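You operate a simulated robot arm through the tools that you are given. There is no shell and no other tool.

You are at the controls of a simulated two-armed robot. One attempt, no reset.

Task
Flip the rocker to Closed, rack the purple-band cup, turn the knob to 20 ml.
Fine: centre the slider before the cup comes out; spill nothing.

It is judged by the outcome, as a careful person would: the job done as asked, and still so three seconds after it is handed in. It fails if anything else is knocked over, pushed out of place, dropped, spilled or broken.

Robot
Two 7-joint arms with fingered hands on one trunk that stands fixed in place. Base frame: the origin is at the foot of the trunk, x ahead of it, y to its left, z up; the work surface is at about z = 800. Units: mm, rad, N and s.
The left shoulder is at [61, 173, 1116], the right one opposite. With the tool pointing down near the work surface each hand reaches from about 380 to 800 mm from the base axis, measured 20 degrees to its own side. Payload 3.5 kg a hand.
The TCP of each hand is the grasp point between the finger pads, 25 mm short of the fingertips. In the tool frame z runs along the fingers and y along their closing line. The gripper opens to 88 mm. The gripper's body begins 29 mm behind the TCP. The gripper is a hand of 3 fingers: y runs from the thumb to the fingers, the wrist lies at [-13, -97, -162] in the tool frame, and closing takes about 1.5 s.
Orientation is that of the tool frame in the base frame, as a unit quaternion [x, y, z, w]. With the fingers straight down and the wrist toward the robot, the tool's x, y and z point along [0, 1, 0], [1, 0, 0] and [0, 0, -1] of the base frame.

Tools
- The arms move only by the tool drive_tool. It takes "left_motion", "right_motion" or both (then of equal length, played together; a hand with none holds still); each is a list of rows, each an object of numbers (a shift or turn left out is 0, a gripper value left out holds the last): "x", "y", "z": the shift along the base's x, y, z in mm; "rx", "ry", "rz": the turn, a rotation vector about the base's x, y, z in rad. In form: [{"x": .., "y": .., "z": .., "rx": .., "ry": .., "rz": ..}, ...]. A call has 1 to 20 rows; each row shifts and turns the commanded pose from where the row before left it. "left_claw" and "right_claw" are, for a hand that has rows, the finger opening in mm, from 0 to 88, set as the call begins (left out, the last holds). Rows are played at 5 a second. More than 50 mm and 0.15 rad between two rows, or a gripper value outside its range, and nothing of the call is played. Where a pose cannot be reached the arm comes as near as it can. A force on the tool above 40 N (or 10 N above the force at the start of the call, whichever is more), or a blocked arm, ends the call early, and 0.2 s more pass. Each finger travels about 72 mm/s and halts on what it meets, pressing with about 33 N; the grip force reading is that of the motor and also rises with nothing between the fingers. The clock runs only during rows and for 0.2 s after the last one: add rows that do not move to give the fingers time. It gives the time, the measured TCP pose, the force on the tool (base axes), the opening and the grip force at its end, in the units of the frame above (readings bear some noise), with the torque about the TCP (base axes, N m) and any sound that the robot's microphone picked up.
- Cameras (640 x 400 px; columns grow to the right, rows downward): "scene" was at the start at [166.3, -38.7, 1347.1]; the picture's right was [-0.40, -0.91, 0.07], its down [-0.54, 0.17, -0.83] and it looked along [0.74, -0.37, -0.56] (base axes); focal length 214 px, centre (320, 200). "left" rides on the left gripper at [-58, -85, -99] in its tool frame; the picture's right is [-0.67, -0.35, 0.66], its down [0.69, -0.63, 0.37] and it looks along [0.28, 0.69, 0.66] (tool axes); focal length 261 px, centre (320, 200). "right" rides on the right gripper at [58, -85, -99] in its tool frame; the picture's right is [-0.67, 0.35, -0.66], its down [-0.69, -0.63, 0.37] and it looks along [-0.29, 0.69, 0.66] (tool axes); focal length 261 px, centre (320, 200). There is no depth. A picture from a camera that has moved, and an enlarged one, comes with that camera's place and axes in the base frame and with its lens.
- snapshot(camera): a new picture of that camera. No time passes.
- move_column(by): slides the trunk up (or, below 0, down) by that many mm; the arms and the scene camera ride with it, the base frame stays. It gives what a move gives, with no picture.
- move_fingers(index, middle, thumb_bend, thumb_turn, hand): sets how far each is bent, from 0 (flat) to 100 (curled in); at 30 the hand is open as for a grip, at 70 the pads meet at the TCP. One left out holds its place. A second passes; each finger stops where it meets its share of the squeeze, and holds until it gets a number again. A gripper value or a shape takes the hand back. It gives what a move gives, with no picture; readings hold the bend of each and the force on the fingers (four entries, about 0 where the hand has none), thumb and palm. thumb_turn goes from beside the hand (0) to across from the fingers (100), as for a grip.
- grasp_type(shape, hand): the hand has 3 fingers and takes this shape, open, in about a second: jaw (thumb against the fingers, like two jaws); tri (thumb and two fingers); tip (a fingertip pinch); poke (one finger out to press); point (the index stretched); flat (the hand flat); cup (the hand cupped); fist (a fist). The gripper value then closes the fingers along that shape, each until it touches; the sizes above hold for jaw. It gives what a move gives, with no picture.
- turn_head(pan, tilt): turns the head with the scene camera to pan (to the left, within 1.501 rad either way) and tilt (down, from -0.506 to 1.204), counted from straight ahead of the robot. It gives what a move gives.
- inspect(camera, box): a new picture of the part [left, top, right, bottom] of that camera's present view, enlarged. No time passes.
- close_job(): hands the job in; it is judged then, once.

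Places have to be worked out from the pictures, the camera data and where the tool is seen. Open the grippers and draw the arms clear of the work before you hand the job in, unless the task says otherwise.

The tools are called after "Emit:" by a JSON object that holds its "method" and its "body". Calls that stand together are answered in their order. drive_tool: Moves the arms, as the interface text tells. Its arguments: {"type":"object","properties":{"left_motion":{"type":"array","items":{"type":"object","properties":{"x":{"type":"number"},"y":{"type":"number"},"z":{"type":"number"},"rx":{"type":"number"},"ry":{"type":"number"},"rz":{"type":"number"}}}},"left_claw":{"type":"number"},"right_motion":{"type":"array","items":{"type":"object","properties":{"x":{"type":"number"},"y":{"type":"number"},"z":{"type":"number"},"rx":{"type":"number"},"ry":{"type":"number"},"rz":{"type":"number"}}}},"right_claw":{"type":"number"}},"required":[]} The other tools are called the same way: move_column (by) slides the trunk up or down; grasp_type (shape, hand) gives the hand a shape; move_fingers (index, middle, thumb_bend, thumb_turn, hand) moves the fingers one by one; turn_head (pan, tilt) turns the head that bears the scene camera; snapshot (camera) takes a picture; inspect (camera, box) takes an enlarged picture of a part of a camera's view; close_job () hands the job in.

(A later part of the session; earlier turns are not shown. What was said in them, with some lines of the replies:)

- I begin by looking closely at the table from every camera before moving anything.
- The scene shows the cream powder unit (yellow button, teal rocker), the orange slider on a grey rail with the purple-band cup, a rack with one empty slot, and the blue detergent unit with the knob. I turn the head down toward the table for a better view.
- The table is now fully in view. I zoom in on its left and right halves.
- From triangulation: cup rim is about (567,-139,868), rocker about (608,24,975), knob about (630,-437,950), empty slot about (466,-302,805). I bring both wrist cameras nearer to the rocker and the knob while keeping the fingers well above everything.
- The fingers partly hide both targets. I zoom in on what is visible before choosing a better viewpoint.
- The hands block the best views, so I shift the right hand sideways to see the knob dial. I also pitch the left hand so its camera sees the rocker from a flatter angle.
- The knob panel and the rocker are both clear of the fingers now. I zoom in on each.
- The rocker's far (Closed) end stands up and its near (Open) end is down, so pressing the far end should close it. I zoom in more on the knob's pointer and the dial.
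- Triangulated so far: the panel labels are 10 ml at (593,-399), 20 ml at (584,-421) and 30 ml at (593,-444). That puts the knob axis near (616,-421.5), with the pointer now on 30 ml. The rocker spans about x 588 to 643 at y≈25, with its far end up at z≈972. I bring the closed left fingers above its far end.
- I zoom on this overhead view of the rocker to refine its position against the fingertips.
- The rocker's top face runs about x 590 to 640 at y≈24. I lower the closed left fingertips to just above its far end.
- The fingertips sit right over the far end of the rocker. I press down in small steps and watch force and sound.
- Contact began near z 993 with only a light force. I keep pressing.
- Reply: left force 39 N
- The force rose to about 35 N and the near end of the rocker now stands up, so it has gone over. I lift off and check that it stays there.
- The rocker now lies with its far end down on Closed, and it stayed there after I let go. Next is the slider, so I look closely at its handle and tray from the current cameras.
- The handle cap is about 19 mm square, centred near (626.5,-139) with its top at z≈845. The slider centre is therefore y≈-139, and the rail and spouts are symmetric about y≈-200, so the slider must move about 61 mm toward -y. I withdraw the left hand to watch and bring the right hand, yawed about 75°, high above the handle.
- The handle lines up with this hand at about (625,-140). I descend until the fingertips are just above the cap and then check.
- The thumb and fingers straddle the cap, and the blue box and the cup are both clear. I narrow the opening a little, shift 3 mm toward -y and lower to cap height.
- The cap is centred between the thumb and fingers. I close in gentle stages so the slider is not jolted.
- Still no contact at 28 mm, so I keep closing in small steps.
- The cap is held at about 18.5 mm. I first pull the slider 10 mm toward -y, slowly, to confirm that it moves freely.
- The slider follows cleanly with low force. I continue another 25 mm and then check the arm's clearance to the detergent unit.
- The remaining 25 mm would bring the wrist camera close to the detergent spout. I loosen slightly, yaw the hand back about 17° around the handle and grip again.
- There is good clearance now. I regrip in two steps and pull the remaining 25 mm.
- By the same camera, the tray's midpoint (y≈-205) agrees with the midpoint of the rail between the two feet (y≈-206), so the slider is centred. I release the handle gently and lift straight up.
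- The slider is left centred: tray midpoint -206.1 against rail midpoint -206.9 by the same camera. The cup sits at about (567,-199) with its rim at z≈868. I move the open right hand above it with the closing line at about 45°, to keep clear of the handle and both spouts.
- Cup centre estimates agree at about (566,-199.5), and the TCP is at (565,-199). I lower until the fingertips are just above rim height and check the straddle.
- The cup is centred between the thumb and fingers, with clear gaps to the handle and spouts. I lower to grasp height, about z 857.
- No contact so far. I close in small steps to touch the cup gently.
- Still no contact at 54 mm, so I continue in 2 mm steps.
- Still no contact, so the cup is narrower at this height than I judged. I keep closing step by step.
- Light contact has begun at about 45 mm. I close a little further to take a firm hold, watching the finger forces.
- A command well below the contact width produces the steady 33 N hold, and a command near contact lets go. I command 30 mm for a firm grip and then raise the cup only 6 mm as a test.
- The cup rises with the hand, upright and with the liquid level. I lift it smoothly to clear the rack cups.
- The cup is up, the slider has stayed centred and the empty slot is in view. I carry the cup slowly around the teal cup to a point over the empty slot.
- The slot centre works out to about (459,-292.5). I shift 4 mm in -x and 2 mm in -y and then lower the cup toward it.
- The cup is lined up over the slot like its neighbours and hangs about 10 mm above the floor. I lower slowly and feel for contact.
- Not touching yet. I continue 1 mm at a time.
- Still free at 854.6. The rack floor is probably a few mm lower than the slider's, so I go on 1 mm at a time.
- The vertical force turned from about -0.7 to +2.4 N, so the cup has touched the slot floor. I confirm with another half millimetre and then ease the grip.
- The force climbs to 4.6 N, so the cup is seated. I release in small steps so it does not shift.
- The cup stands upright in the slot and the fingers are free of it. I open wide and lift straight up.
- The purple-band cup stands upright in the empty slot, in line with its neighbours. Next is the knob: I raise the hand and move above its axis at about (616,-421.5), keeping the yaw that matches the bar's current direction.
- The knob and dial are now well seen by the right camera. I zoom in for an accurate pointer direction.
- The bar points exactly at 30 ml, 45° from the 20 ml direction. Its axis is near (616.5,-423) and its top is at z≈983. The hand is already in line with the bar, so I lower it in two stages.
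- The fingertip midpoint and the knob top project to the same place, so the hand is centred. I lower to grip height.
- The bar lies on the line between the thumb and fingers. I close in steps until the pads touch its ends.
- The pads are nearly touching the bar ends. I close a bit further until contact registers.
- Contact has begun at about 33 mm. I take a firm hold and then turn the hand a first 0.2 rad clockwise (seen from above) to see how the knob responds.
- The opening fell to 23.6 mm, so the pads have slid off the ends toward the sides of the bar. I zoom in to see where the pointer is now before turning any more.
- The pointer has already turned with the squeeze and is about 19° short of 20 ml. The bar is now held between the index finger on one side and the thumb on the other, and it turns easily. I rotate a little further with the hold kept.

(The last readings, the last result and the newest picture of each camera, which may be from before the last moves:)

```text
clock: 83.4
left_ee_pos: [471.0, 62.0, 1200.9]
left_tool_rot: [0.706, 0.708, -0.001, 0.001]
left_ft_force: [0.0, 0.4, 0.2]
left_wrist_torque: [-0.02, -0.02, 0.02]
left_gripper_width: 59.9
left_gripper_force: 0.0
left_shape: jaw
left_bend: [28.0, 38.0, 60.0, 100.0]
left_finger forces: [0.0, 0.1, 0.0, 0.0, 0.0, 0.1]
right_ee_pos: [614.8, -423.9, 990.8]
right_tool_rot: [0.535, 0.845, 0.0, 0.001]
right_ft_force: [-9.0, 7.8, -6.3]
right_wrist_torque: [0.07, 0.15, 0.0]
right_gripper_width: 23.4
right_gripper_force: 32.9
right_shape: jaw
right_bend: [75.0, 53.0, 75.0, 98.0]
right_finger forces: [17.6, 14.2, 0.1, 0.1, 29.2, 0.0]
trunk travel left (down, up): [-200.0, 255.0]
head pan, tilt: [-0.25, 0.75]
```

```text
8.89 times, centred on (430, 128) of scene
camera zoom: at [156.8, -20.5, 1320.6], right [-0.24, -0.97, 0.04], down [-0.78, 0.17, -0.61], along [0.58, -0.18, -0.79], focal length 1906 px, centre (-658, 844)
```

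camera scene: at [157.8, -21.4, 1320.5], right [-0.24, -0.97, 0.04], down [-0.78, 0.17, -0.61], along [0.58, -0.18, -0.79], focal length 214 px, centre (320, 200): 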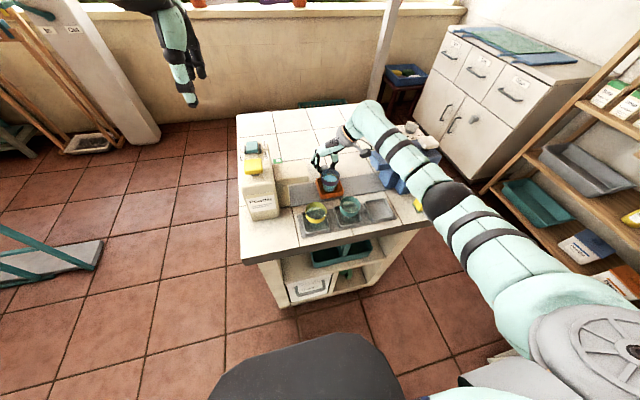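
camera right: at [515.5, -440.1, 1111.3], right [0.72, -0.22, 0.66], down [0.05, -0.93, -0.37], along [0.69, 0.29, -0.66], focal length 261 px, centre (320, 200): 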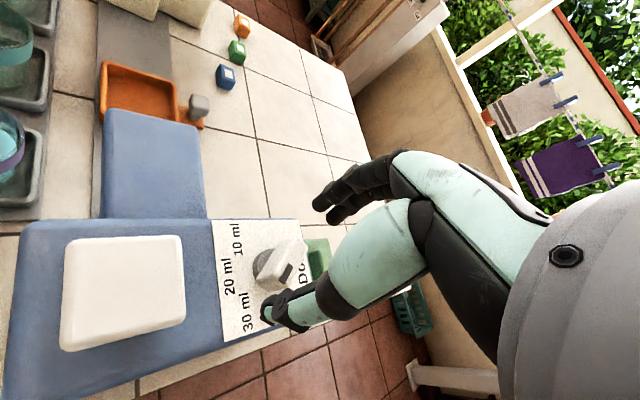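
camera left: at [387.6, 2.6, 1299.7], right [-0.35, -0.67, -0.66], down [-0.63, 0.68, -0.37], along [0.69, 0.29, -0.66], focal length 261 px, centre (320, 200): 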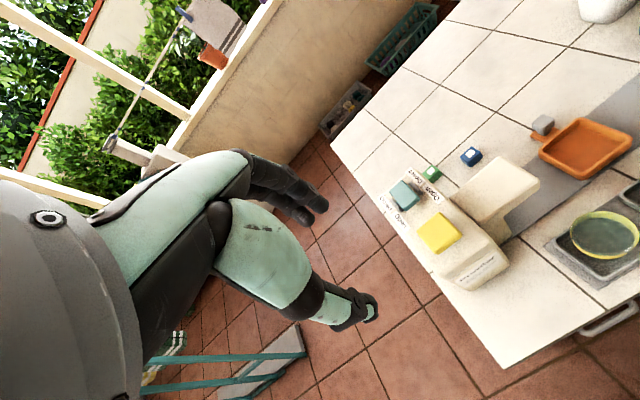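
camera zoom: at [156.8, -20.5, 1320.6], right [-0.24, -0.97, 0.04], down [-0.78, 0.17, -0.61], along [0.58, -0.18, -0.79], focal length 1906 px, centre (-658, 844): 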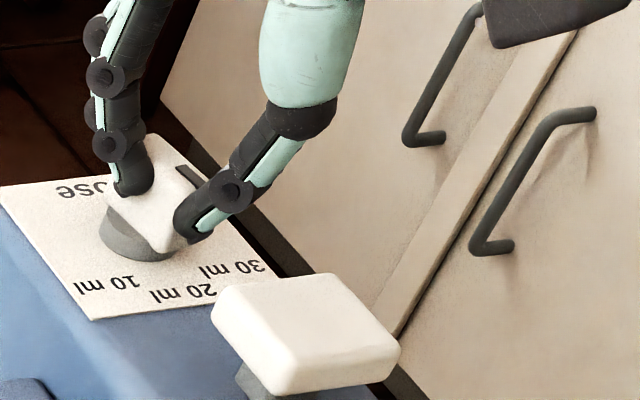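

The knob follows the hand, and the pointer is now some 6 to 10° short of 20 ml. I turn another 0.12 rad.

Emit:
{"method": "drive_tool", "body": {"right_motion": [{"rz": -0.03}, {"rz": -0.03}, {"rz": -0.03}, {"rz": -0.03}, {}], "right_claw": 22}}

Emit:
{"method": "inspect", "body": {"camera": "right", "box": [230, 180, 330, 280]}}

Emit:
{"method": "inspect", "body": {"camera": "scene", "box": [405, 105, 455, 150]}}

```text
clock: 84.6
left_ee_pos: [471.7, 60.6, 1200.3]
left_tool_rot: [0.706, 0.708, -0.001, 0.001]
left_ft_force: [-0.2, -0.6, -0.4]
left_wrist_torque: [-0.03, -0.01, -0.03]
left_gripper_width: 59.9
left_gripper_force: 0.0
left_shape: jaw
left_bend: [28.0, 38.0, 60.0, 100.0]
left_finger forces: [0.1, 0.0, 0.0, 0.0, 0.0, 0.0]
right_ee_pos: [614.9, -422.4, 991.2]
right_tool_rot: [0.584, 0.812, 0.001, 0.001]
right_ft_force: [-9.4, 8.6, -6.4]
right_wrist_torque: [0.12, 0.11, 0.05]
right_gripper_width: 22.9
right_gripper_force: 33.3
right_shape: jaw
right_bend: [75.0, 53.0, 75.0, 98.0]
right_finger forces: [18.8, 14.4, 0.0, 0.1, 29.6, 0.0]
trunk travel left (down, up): [-200.0, 255.0]
head pan, tilt: [-0.25, 0.75]
```

```text
4.00 times, centred on (280, 230) of right
camera zoom: at [516.1, -393.1, 1089.2], right [0.54, -0.52, 0.66], down [-0.38, -0.85, -0.37], along [0.75, -0.05, -0.66], focal length 1043 px, centre (480, 80)
```

zoom: 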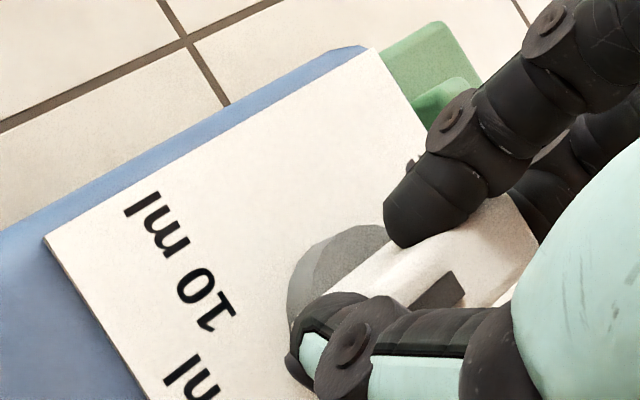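

```text
8.89 times, centred on (430, 128) of scene
camera zoom: at [156.8, -20.2, 1320.6], right [-0.24, -0.97, 0.04], down [-0.78, 0.17, -0.61], along [0.58, -0.18, -0.79], focal length 1906 px, centre (-658, 844)
```

zoom: 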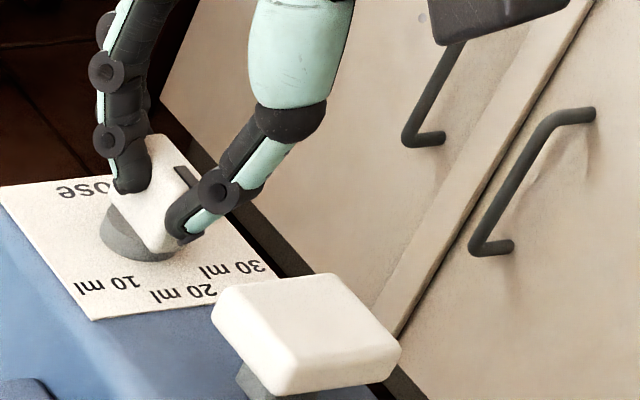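

The pointer now lies along -x to within about 2°, which is the 20 ml direction. I release in steps and rise to verify it.

Emit:
{"method": "drive_tool", "body": {"right_motion": [{}, {}], "right_claw": 30}}

Emit:
{"method": "drive_tool", "body": {"right_motion": [{}, {}], "right_claw": 44}}

Emit:
{"method": "drive_tool", "body": {"right_motion": [{}, {}], "right_claw": 62}}

Emit:
{"method": "inspect", "body": {"camera": "right", "box": [180, 180, 360, 360]}}

Emit:
{"method": "inspect", "body": {"camera": "scene", "box": [405, 105, 455, 150]}}

```text
clock: 85.2
left_ee_pos: [473.9, 60.8, 1200.7]
left_tool_rot: [0.707, 0.708, 0.0, 0.001]
left_ft_force: [-0.1, -0.2, -0.3]
left_wrist_torque: [0.02, 0.0, 0.0]
left_gripper_width: 60.0
left_gripper_force: 0.1
left_shape: jaw
left_bend: [28.0, 38.0, 60.0, 100.0]
left_finger forces: [0.0, 0.1, 0.0, 0.0, 0.1, 0.0]
right_ee_pos: [617.2, -424.0, 991.6]
right_tool_rot: [0.585, 0.811, 0.001, 0.001]
right_ft_force: [-0.5, 0.6, 1.2]
right_wrist_torque: [0.0, -0.01, 0.02]
right_gripper_width: 30.3
right_gripper_force: 0.1
right_shape: jaw
right_bend: [74.0, 51.0, 73.0, 100.0]
right_finger forces: [1.0, 0.7, 0.0, 0.0, 0.6, 0.0]
trunk travel left (down, up): [-200.0, 255.0]
head pan, tilt: [-0.25, 0.75]
```

```text
clock: 85.8
left_ee_pos: [472.1, 60.8, 1199.9]
left_tool_rot: [0.707, 0.708, 0.0, 0.0]
left_ft_force: [0.6, -0.5, 0.6]
left_wrist_torque: [-0.01, 0.02, 0.02]
left_gripper_width: 59.8
left_gripper_force: 0.0
left_shape: jaw
left_bend: [28.0, 38.0, 60.0, 100.0]
left_finger forces: [0.0, 0.1, 0.0, 0.1, 0.0, 0.1]
right_ee_pos: [616.3, -423.8, 990.9]
right_tool_rot: [0.585, 0.811, 0.001, 0.0]
right_ft_force: [0.3, 0.2, 0.6]
right_wrist_torque: [0.02, 0.02, -0.03]
right_gripper_width: 43.4
right_gripper_force: 0.1
right_shape: jaw
right_bend: [74.0, 45.0, 70.0, 100.0]
right_finger forces: [0.0, 0.0, 0.0, 0.0, 0.0, 0.0]
trunk travel left (down, up): [-200.0, 255.0]
head pan, tilt: [-0.25, 0.75]
```

```text
clock: 86.4
left_ee_pos: [472.4, 61.1, 1200.6]
left_tool_rot: [0.707, 0.708, 0.0, 0.0]
left_ft_force: [1.0, 0.2, -0.6]
left_wrist_torque: [0.01, 0.02, 0.02]
left_gripper_width: 59.8
left_gripper_force: 0.0
left_shape: jaw
left_bend: [28.0, 38.0, 60.0, 100.0]
left_finger forces: [0.1, 0.1, 0.0, 0.1, 0.0, 0.1]
right_ee_pos: [616.4, -425.2, 990.3]
right_tool_rot: [0.585, 0.811, 0.001, 0.001]
right_ft_force: [0.4, -0.1, 0.1]
right_wrist_torque: [-0.01, -0.04, -0.03]
right_gripper_width: 61.8
right_gripper_force: 0.0
right_shape: jaw
right_bend: [27.0, 37.0, 58.0, 99.0]
right_finger forces: [0.0, 0.1, 0.1, 0.1, 0.1, 0.1]
trunk travel left (down, up): [-200.0, 255.0]
head pan, tilt: [-0.25, 0.75]
```

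```text
2.22 times, centred on (270, 270) of right
camera zoom: at [517.0, -394.3, 1088.4], right [0.54, -0.53, 0.66], down [-0.38, -0.85, -0.37], along [0.75, -0.05, -0.66], focal length 579 px, centre (431, 44)
```

zoom: 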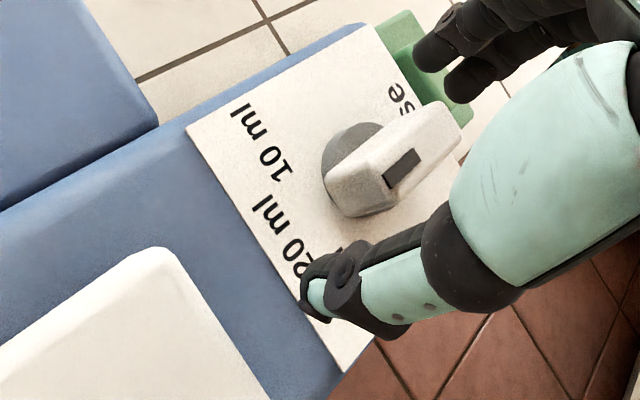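

```text
8.89 times, centred on (430, 128) of scene
camera zoom: at [157.9, -21.4, 1320.4], right [-0.24, -0.97, 0.04], down [-0.78, 0.17, -0.61], along [0.58, -0.18, -0.79], focal length 1906 px, centre (-658, 844)
```

zoom: 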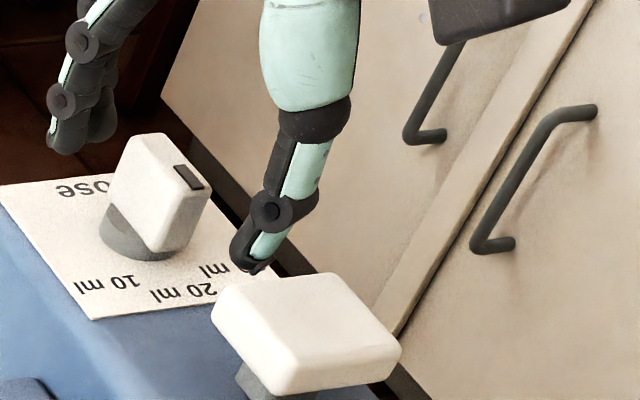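

The pointer mark lies within about 3° of the 20 ml direction after release. I lift away and check the whole dial without obstruction.

Emit:
{"method": "drive_tool", "body": {"right_motion": [{"z": 6}, {"z": 12}, {"z": 18}, {"z": 20}, {"z": 20}, {"z": 14}, {}], "right_claw": 62}}

Emit:
{"method": "snapshot", "body": {"camera": "right"}}

Emit:
{"method": "inspect", "body": {"camera": "right", "box": [180, 180, 300, 320]}}

Emit:
{"method": "inspect", "body": {"camera": "scene", "box": [405, 105, 455, 150]}}

```text
clock: 88.0
left_ee_pos: [473.0, 61.0, 1199.8]
left_tool_rot: [0.707, 0.707, 0.0, 0.001]
left_ft_force: [-0.4, -0.3, 0.1]
left_wrist_torque: [0.0, 0.04, 0.0]
left_gripper_width: 59.8
left_gripper_force: 0.0
left_shape: jaw
left_bend: [28.0, 38.0, 60.0, 100.0]
left_finger forces: [0.0, 0.0, 0.1, 0.1, 0.0, 0.0]
right_ee_pos: [616.0, -422.7, 1080.2]
right_tool_rot: [0.585, 0.811, 0.001, 0.0]
right_ft_force: [0.2, -0.2, -1.0]
right_wrist_torque: [-0.01, 0.01, -0.02]
right_gripper_width: 61.6
right_gripper_force: 0.1
right_shape: jaw
right_bend: [27.0, 37.0, 58.0, 99.0]
right_finger forces: [0.0, 0.0, 0.0, 0.0, 0.0, 0.1]
trunk travel left (down, up): [-200.0, 255.0]
head pan, tilt: [-0.25, 0.75]
```

```text
taken
camera right: at [516.0, -393.3, 1178.3], right [0.54, -0.53, 0.66], down [-0.38, -0.85, -0.37], along [0.75, -0.05, -0.66], focal length 261 px, centre (320, 200)
```

right: 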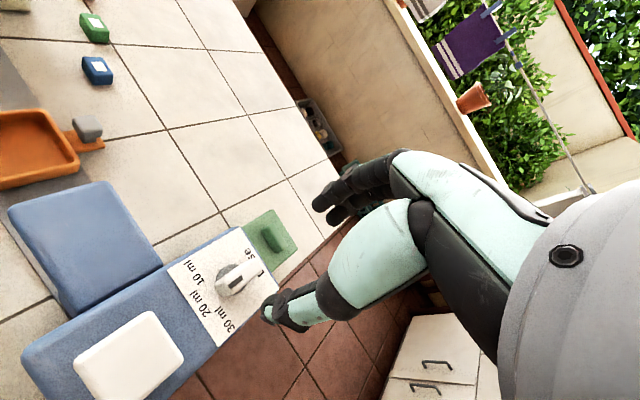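

```text
2.86 times, centred on (240, 250) of right
camera zoom: at [516.0, -393.3, 1178.3], right [0.54, -0.53, 0.66], down [-0.38, -0.85, -0.37], along [0.75, -0.05, -0.66], focal length 745 px, centre (549, 57)
```

zoom: 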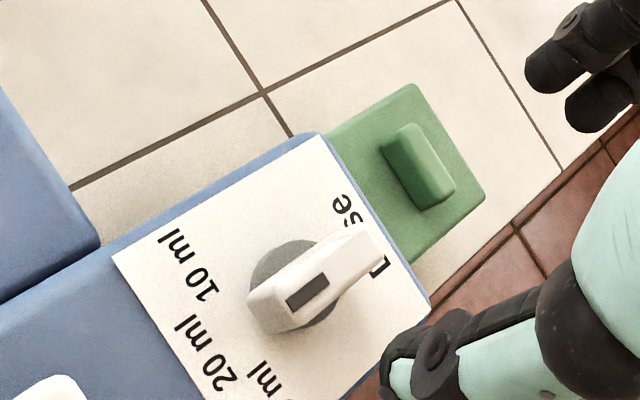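

```text
8.89 times, centred on (430, 128) of scene
camera zoom: at [158.0, -21.5, 1320.4], right [-0.24, -0.97, 0.04], down [-0.78, 0.17, -0.61], along [0.58, -0.18, -0.79], focal length 1906 px, centre (-658, 844)
```

zoom: 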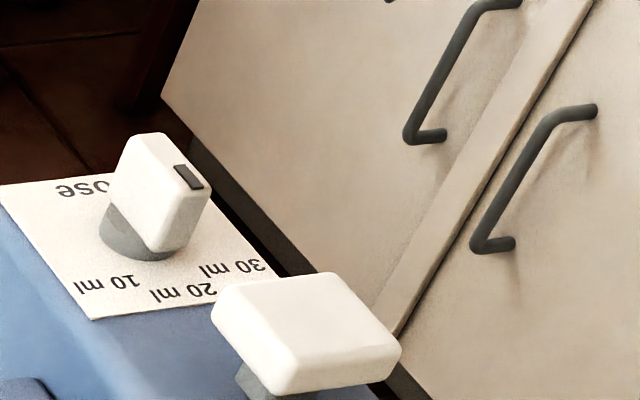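

From this clear view the mark runs from (611,-424) to (599,-424), and the 20 ml label is centred at (584.5,-424). The knob is on 20 ml. I now withdraw both arms, open the grippers and then do a final check.

Emit:
{"method": "drive_tool", "body": {"right_motion": [{"z": 20, "rz": -0.03}, {"x": -10, "y": 4, "z": 20, "rz": -0.03}, {"x": -18, "y": 7, "z": 20, "rz": -0.03}, {"x": -18, "y": 7, "z": 20, "rz": -0.03}, {"x": -18, "y": 7, "z": 20, "rz": -0.03}, {"x": -18, "y": 7, "z": 20, "rz": -0.03}, {"x": -18, "y": 7, "z": 20, "rz": -0.03}, {"x": -18, "y": 7, "z": 20, "rz": -0.03}, {"x": -18, "y": 7, "z": 20, "rz": -0.03}, {"x": -18, "y": 7, "z": 15, "rz": -0.03}, {"x": -18, "y": 5, "z": 5, "rz": -0.02}, {"x": -10, "y": 3}, {}], "right_claw": 88, "left_motion": [{}, {}, {}, {}, {"z": 2}, {"z": 2}, {"z": 2}, {"z": 2}, {"z": 1}, {"z": 1}, {}, {}, {}], "left_claw": 88}}

Emit:
{"method": "snapshot", "body": {"camera": "scene"}}

Emit:
{"method": "snapshot", "body": {"camera": "right"}}

Emit:
{"method": "inspect", "body": {"camera": "scene", "box": [230, 100, 450, 240]}}

```text
clock: 90.8
left_ee_pos: [474.3, 60.9, 1209.6]
left_tool_rot: [0.707, 0.708, 0.0, 0.0]
left_ft_force: [-0.7, -0.7, -0.1]
left_wrist_torque: [0.01, -0.03, 0.01]
left_gripper_width: 87.7
left_gripper_force: 0.1
left_shape: jaw
left_bend: [30.0, 30.0, 30.0, 98.0]
left_finger forces: [0.0, 0.0, 0.1, 0.0, 0.0, 0.0]
right_ee_pos: [433.8, -357.7, 1281.3]
right_tool_rot: [0.706, 0.708, 0.0, 0.001]
right_ft_force: [0.1, 1.1, 0.4]
right_wrist_torque: [0.01, 0.01, -0.03]
right_gripper_width: 87.6
right_gripper_force: 0.0
right_shape: jaw
right_bend: [30.0, 30.0, 30.0, 98.0]
right_finger forces: [0.0, 0.0, 0.1, 0.0, 0.0, 0.0]
trunk travel left (down, up): [-200.0, 255.0]
head pan, tilt: [-0.25, 0.75]
```

```text
taken
camera scene: at [158.0, -21.4, 1320.4], right [-0.24, -0.97, 0.04], down [-0.78, 0.17, -0.61], along [0.58, -0.18, -0.79], focal length 214 px, centre (320, 200)
```

scene: 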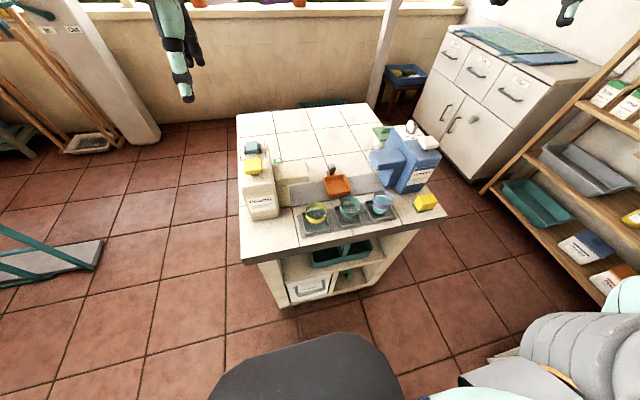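

```text
taken
camera right: at [348.6, -298.0, 1379.8], right [0.35, -0.67, 0.66], down [-0.63, -0.69, -0.37], along [0.7, -0.28, -0.66], focal length 261 px, centre (320, 200)
```

right: 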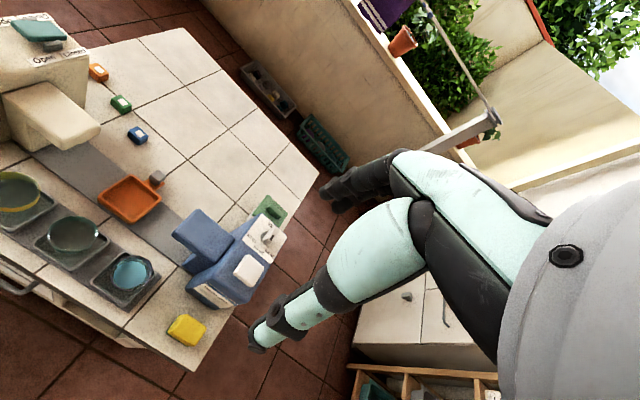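

```text
2.86 times, centred on (340, 170) of scene
camera zoom: at [158.0, -21.4, 1320.4], right [-0.24, -0.97, 0.04], down [-0.78, 0.17, -0.61], along [0.58, -0.18, -0.79], focal length 613 px, centre (263, 286)
```

zoom: 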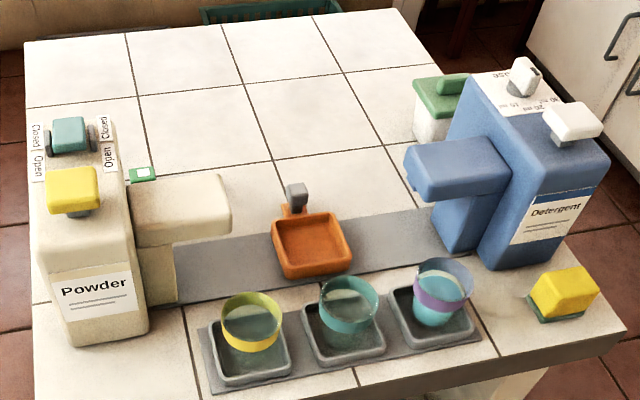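

Everything looks in place. I take a last close look at the cup, the knob, the slider and the rocker before handing in.

Emit:
{"method": "inspect", "body": {"camera": "right", "box": [60, 160, 300, 330]}}

Emit:
{"method": "inspect", "body": {"camera": "right", "box": [225, 190, 305, 290]}}

Emit:
{"method": "inspect", "body": {"camera": "left", "box": [370, 140, 640, 300]}}

```text
2.35 times, centred on (180, 245) of right
camera zoom: at [348.6, -298.0, 1379.8], right [0.35, -0.67, 0.66], down [-0.63, -0.69, -0.37], along [0.7, -0.28, -0.66], focal length 613 px, centre (649, 94)
```

zoom: 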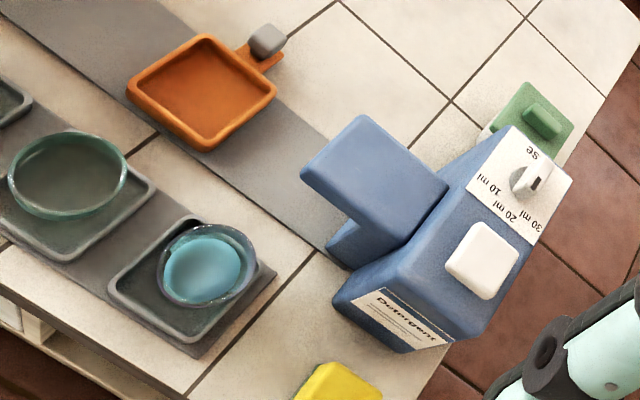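

```text
4.00 times, centred on (265, 240) of right
camera zoom: at [348.6, -298.0, 1379.8], right [0.35, -0.67, 0.66], down [-0.63, -0.69, -0.37], along [0.7, -0.28, -0.66], focal length 1043 px, centre (540, 40)
```

zoom: 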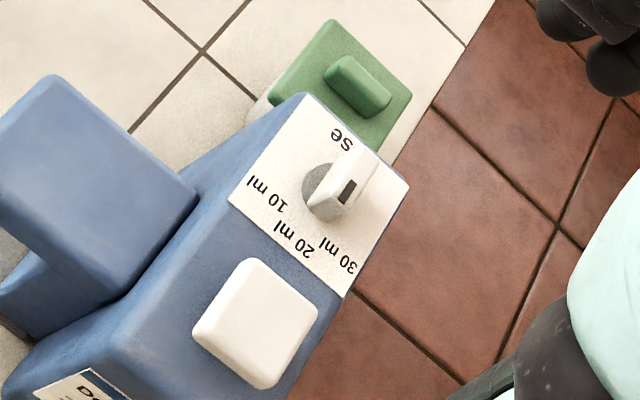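

```text
2.37 times, centred on (505, 220) of left
camera zoom: at [388.6, 1.7, 1309.3], right [-0.35, -0.67, -0.66], down [-0.63, 0.68, -0.37], along [0.69, 0.29, -0.66], focal length 618 px, centre (-118, 153)
```

zoom: 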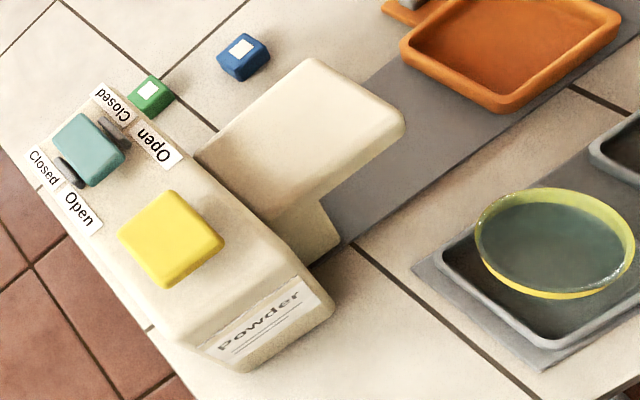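

All the checks agree:
- **Rocker:** down on Closed.
- **Slider:** at the middle of the rail.
- **Cup:** the purple-band cup is upright, within about 4 mm of the slot centre, and its liquid is intact.
- **Knob:** pointing at 20 ml.

Nothing else has moved and both arms are clear, so I hand the job in.

Emit:
{"method": "close_job", "body": {}}

```text
The job is handed in.
```

The job is done and handed in. These are the results from my last camera checks; I haven't seen how it was judged.

- **Rocker:** pressed down on its Closed side, and it stayed there after I let go.
- **Slider:** pulled to the middle of the rail before the cup came out. It is centred to within about 1 mm by the camera.
- **Purple-band cup:** standing upright in the empty rack slot, within about 4 mm of its centre. I saw no spill while carrying it or setting it down.
- **Knob:** turned from 30 ml to 20 ml, with the pointer within a few degrees of the 20 ml mark. My grip slid off the ends of the knob partway through the turn. It still turned freely, and I confirmed where it was pointing after letting go.

As far as I could see, nothing else was moved or knocked. Both grippers are open and the arms are clear of the table.
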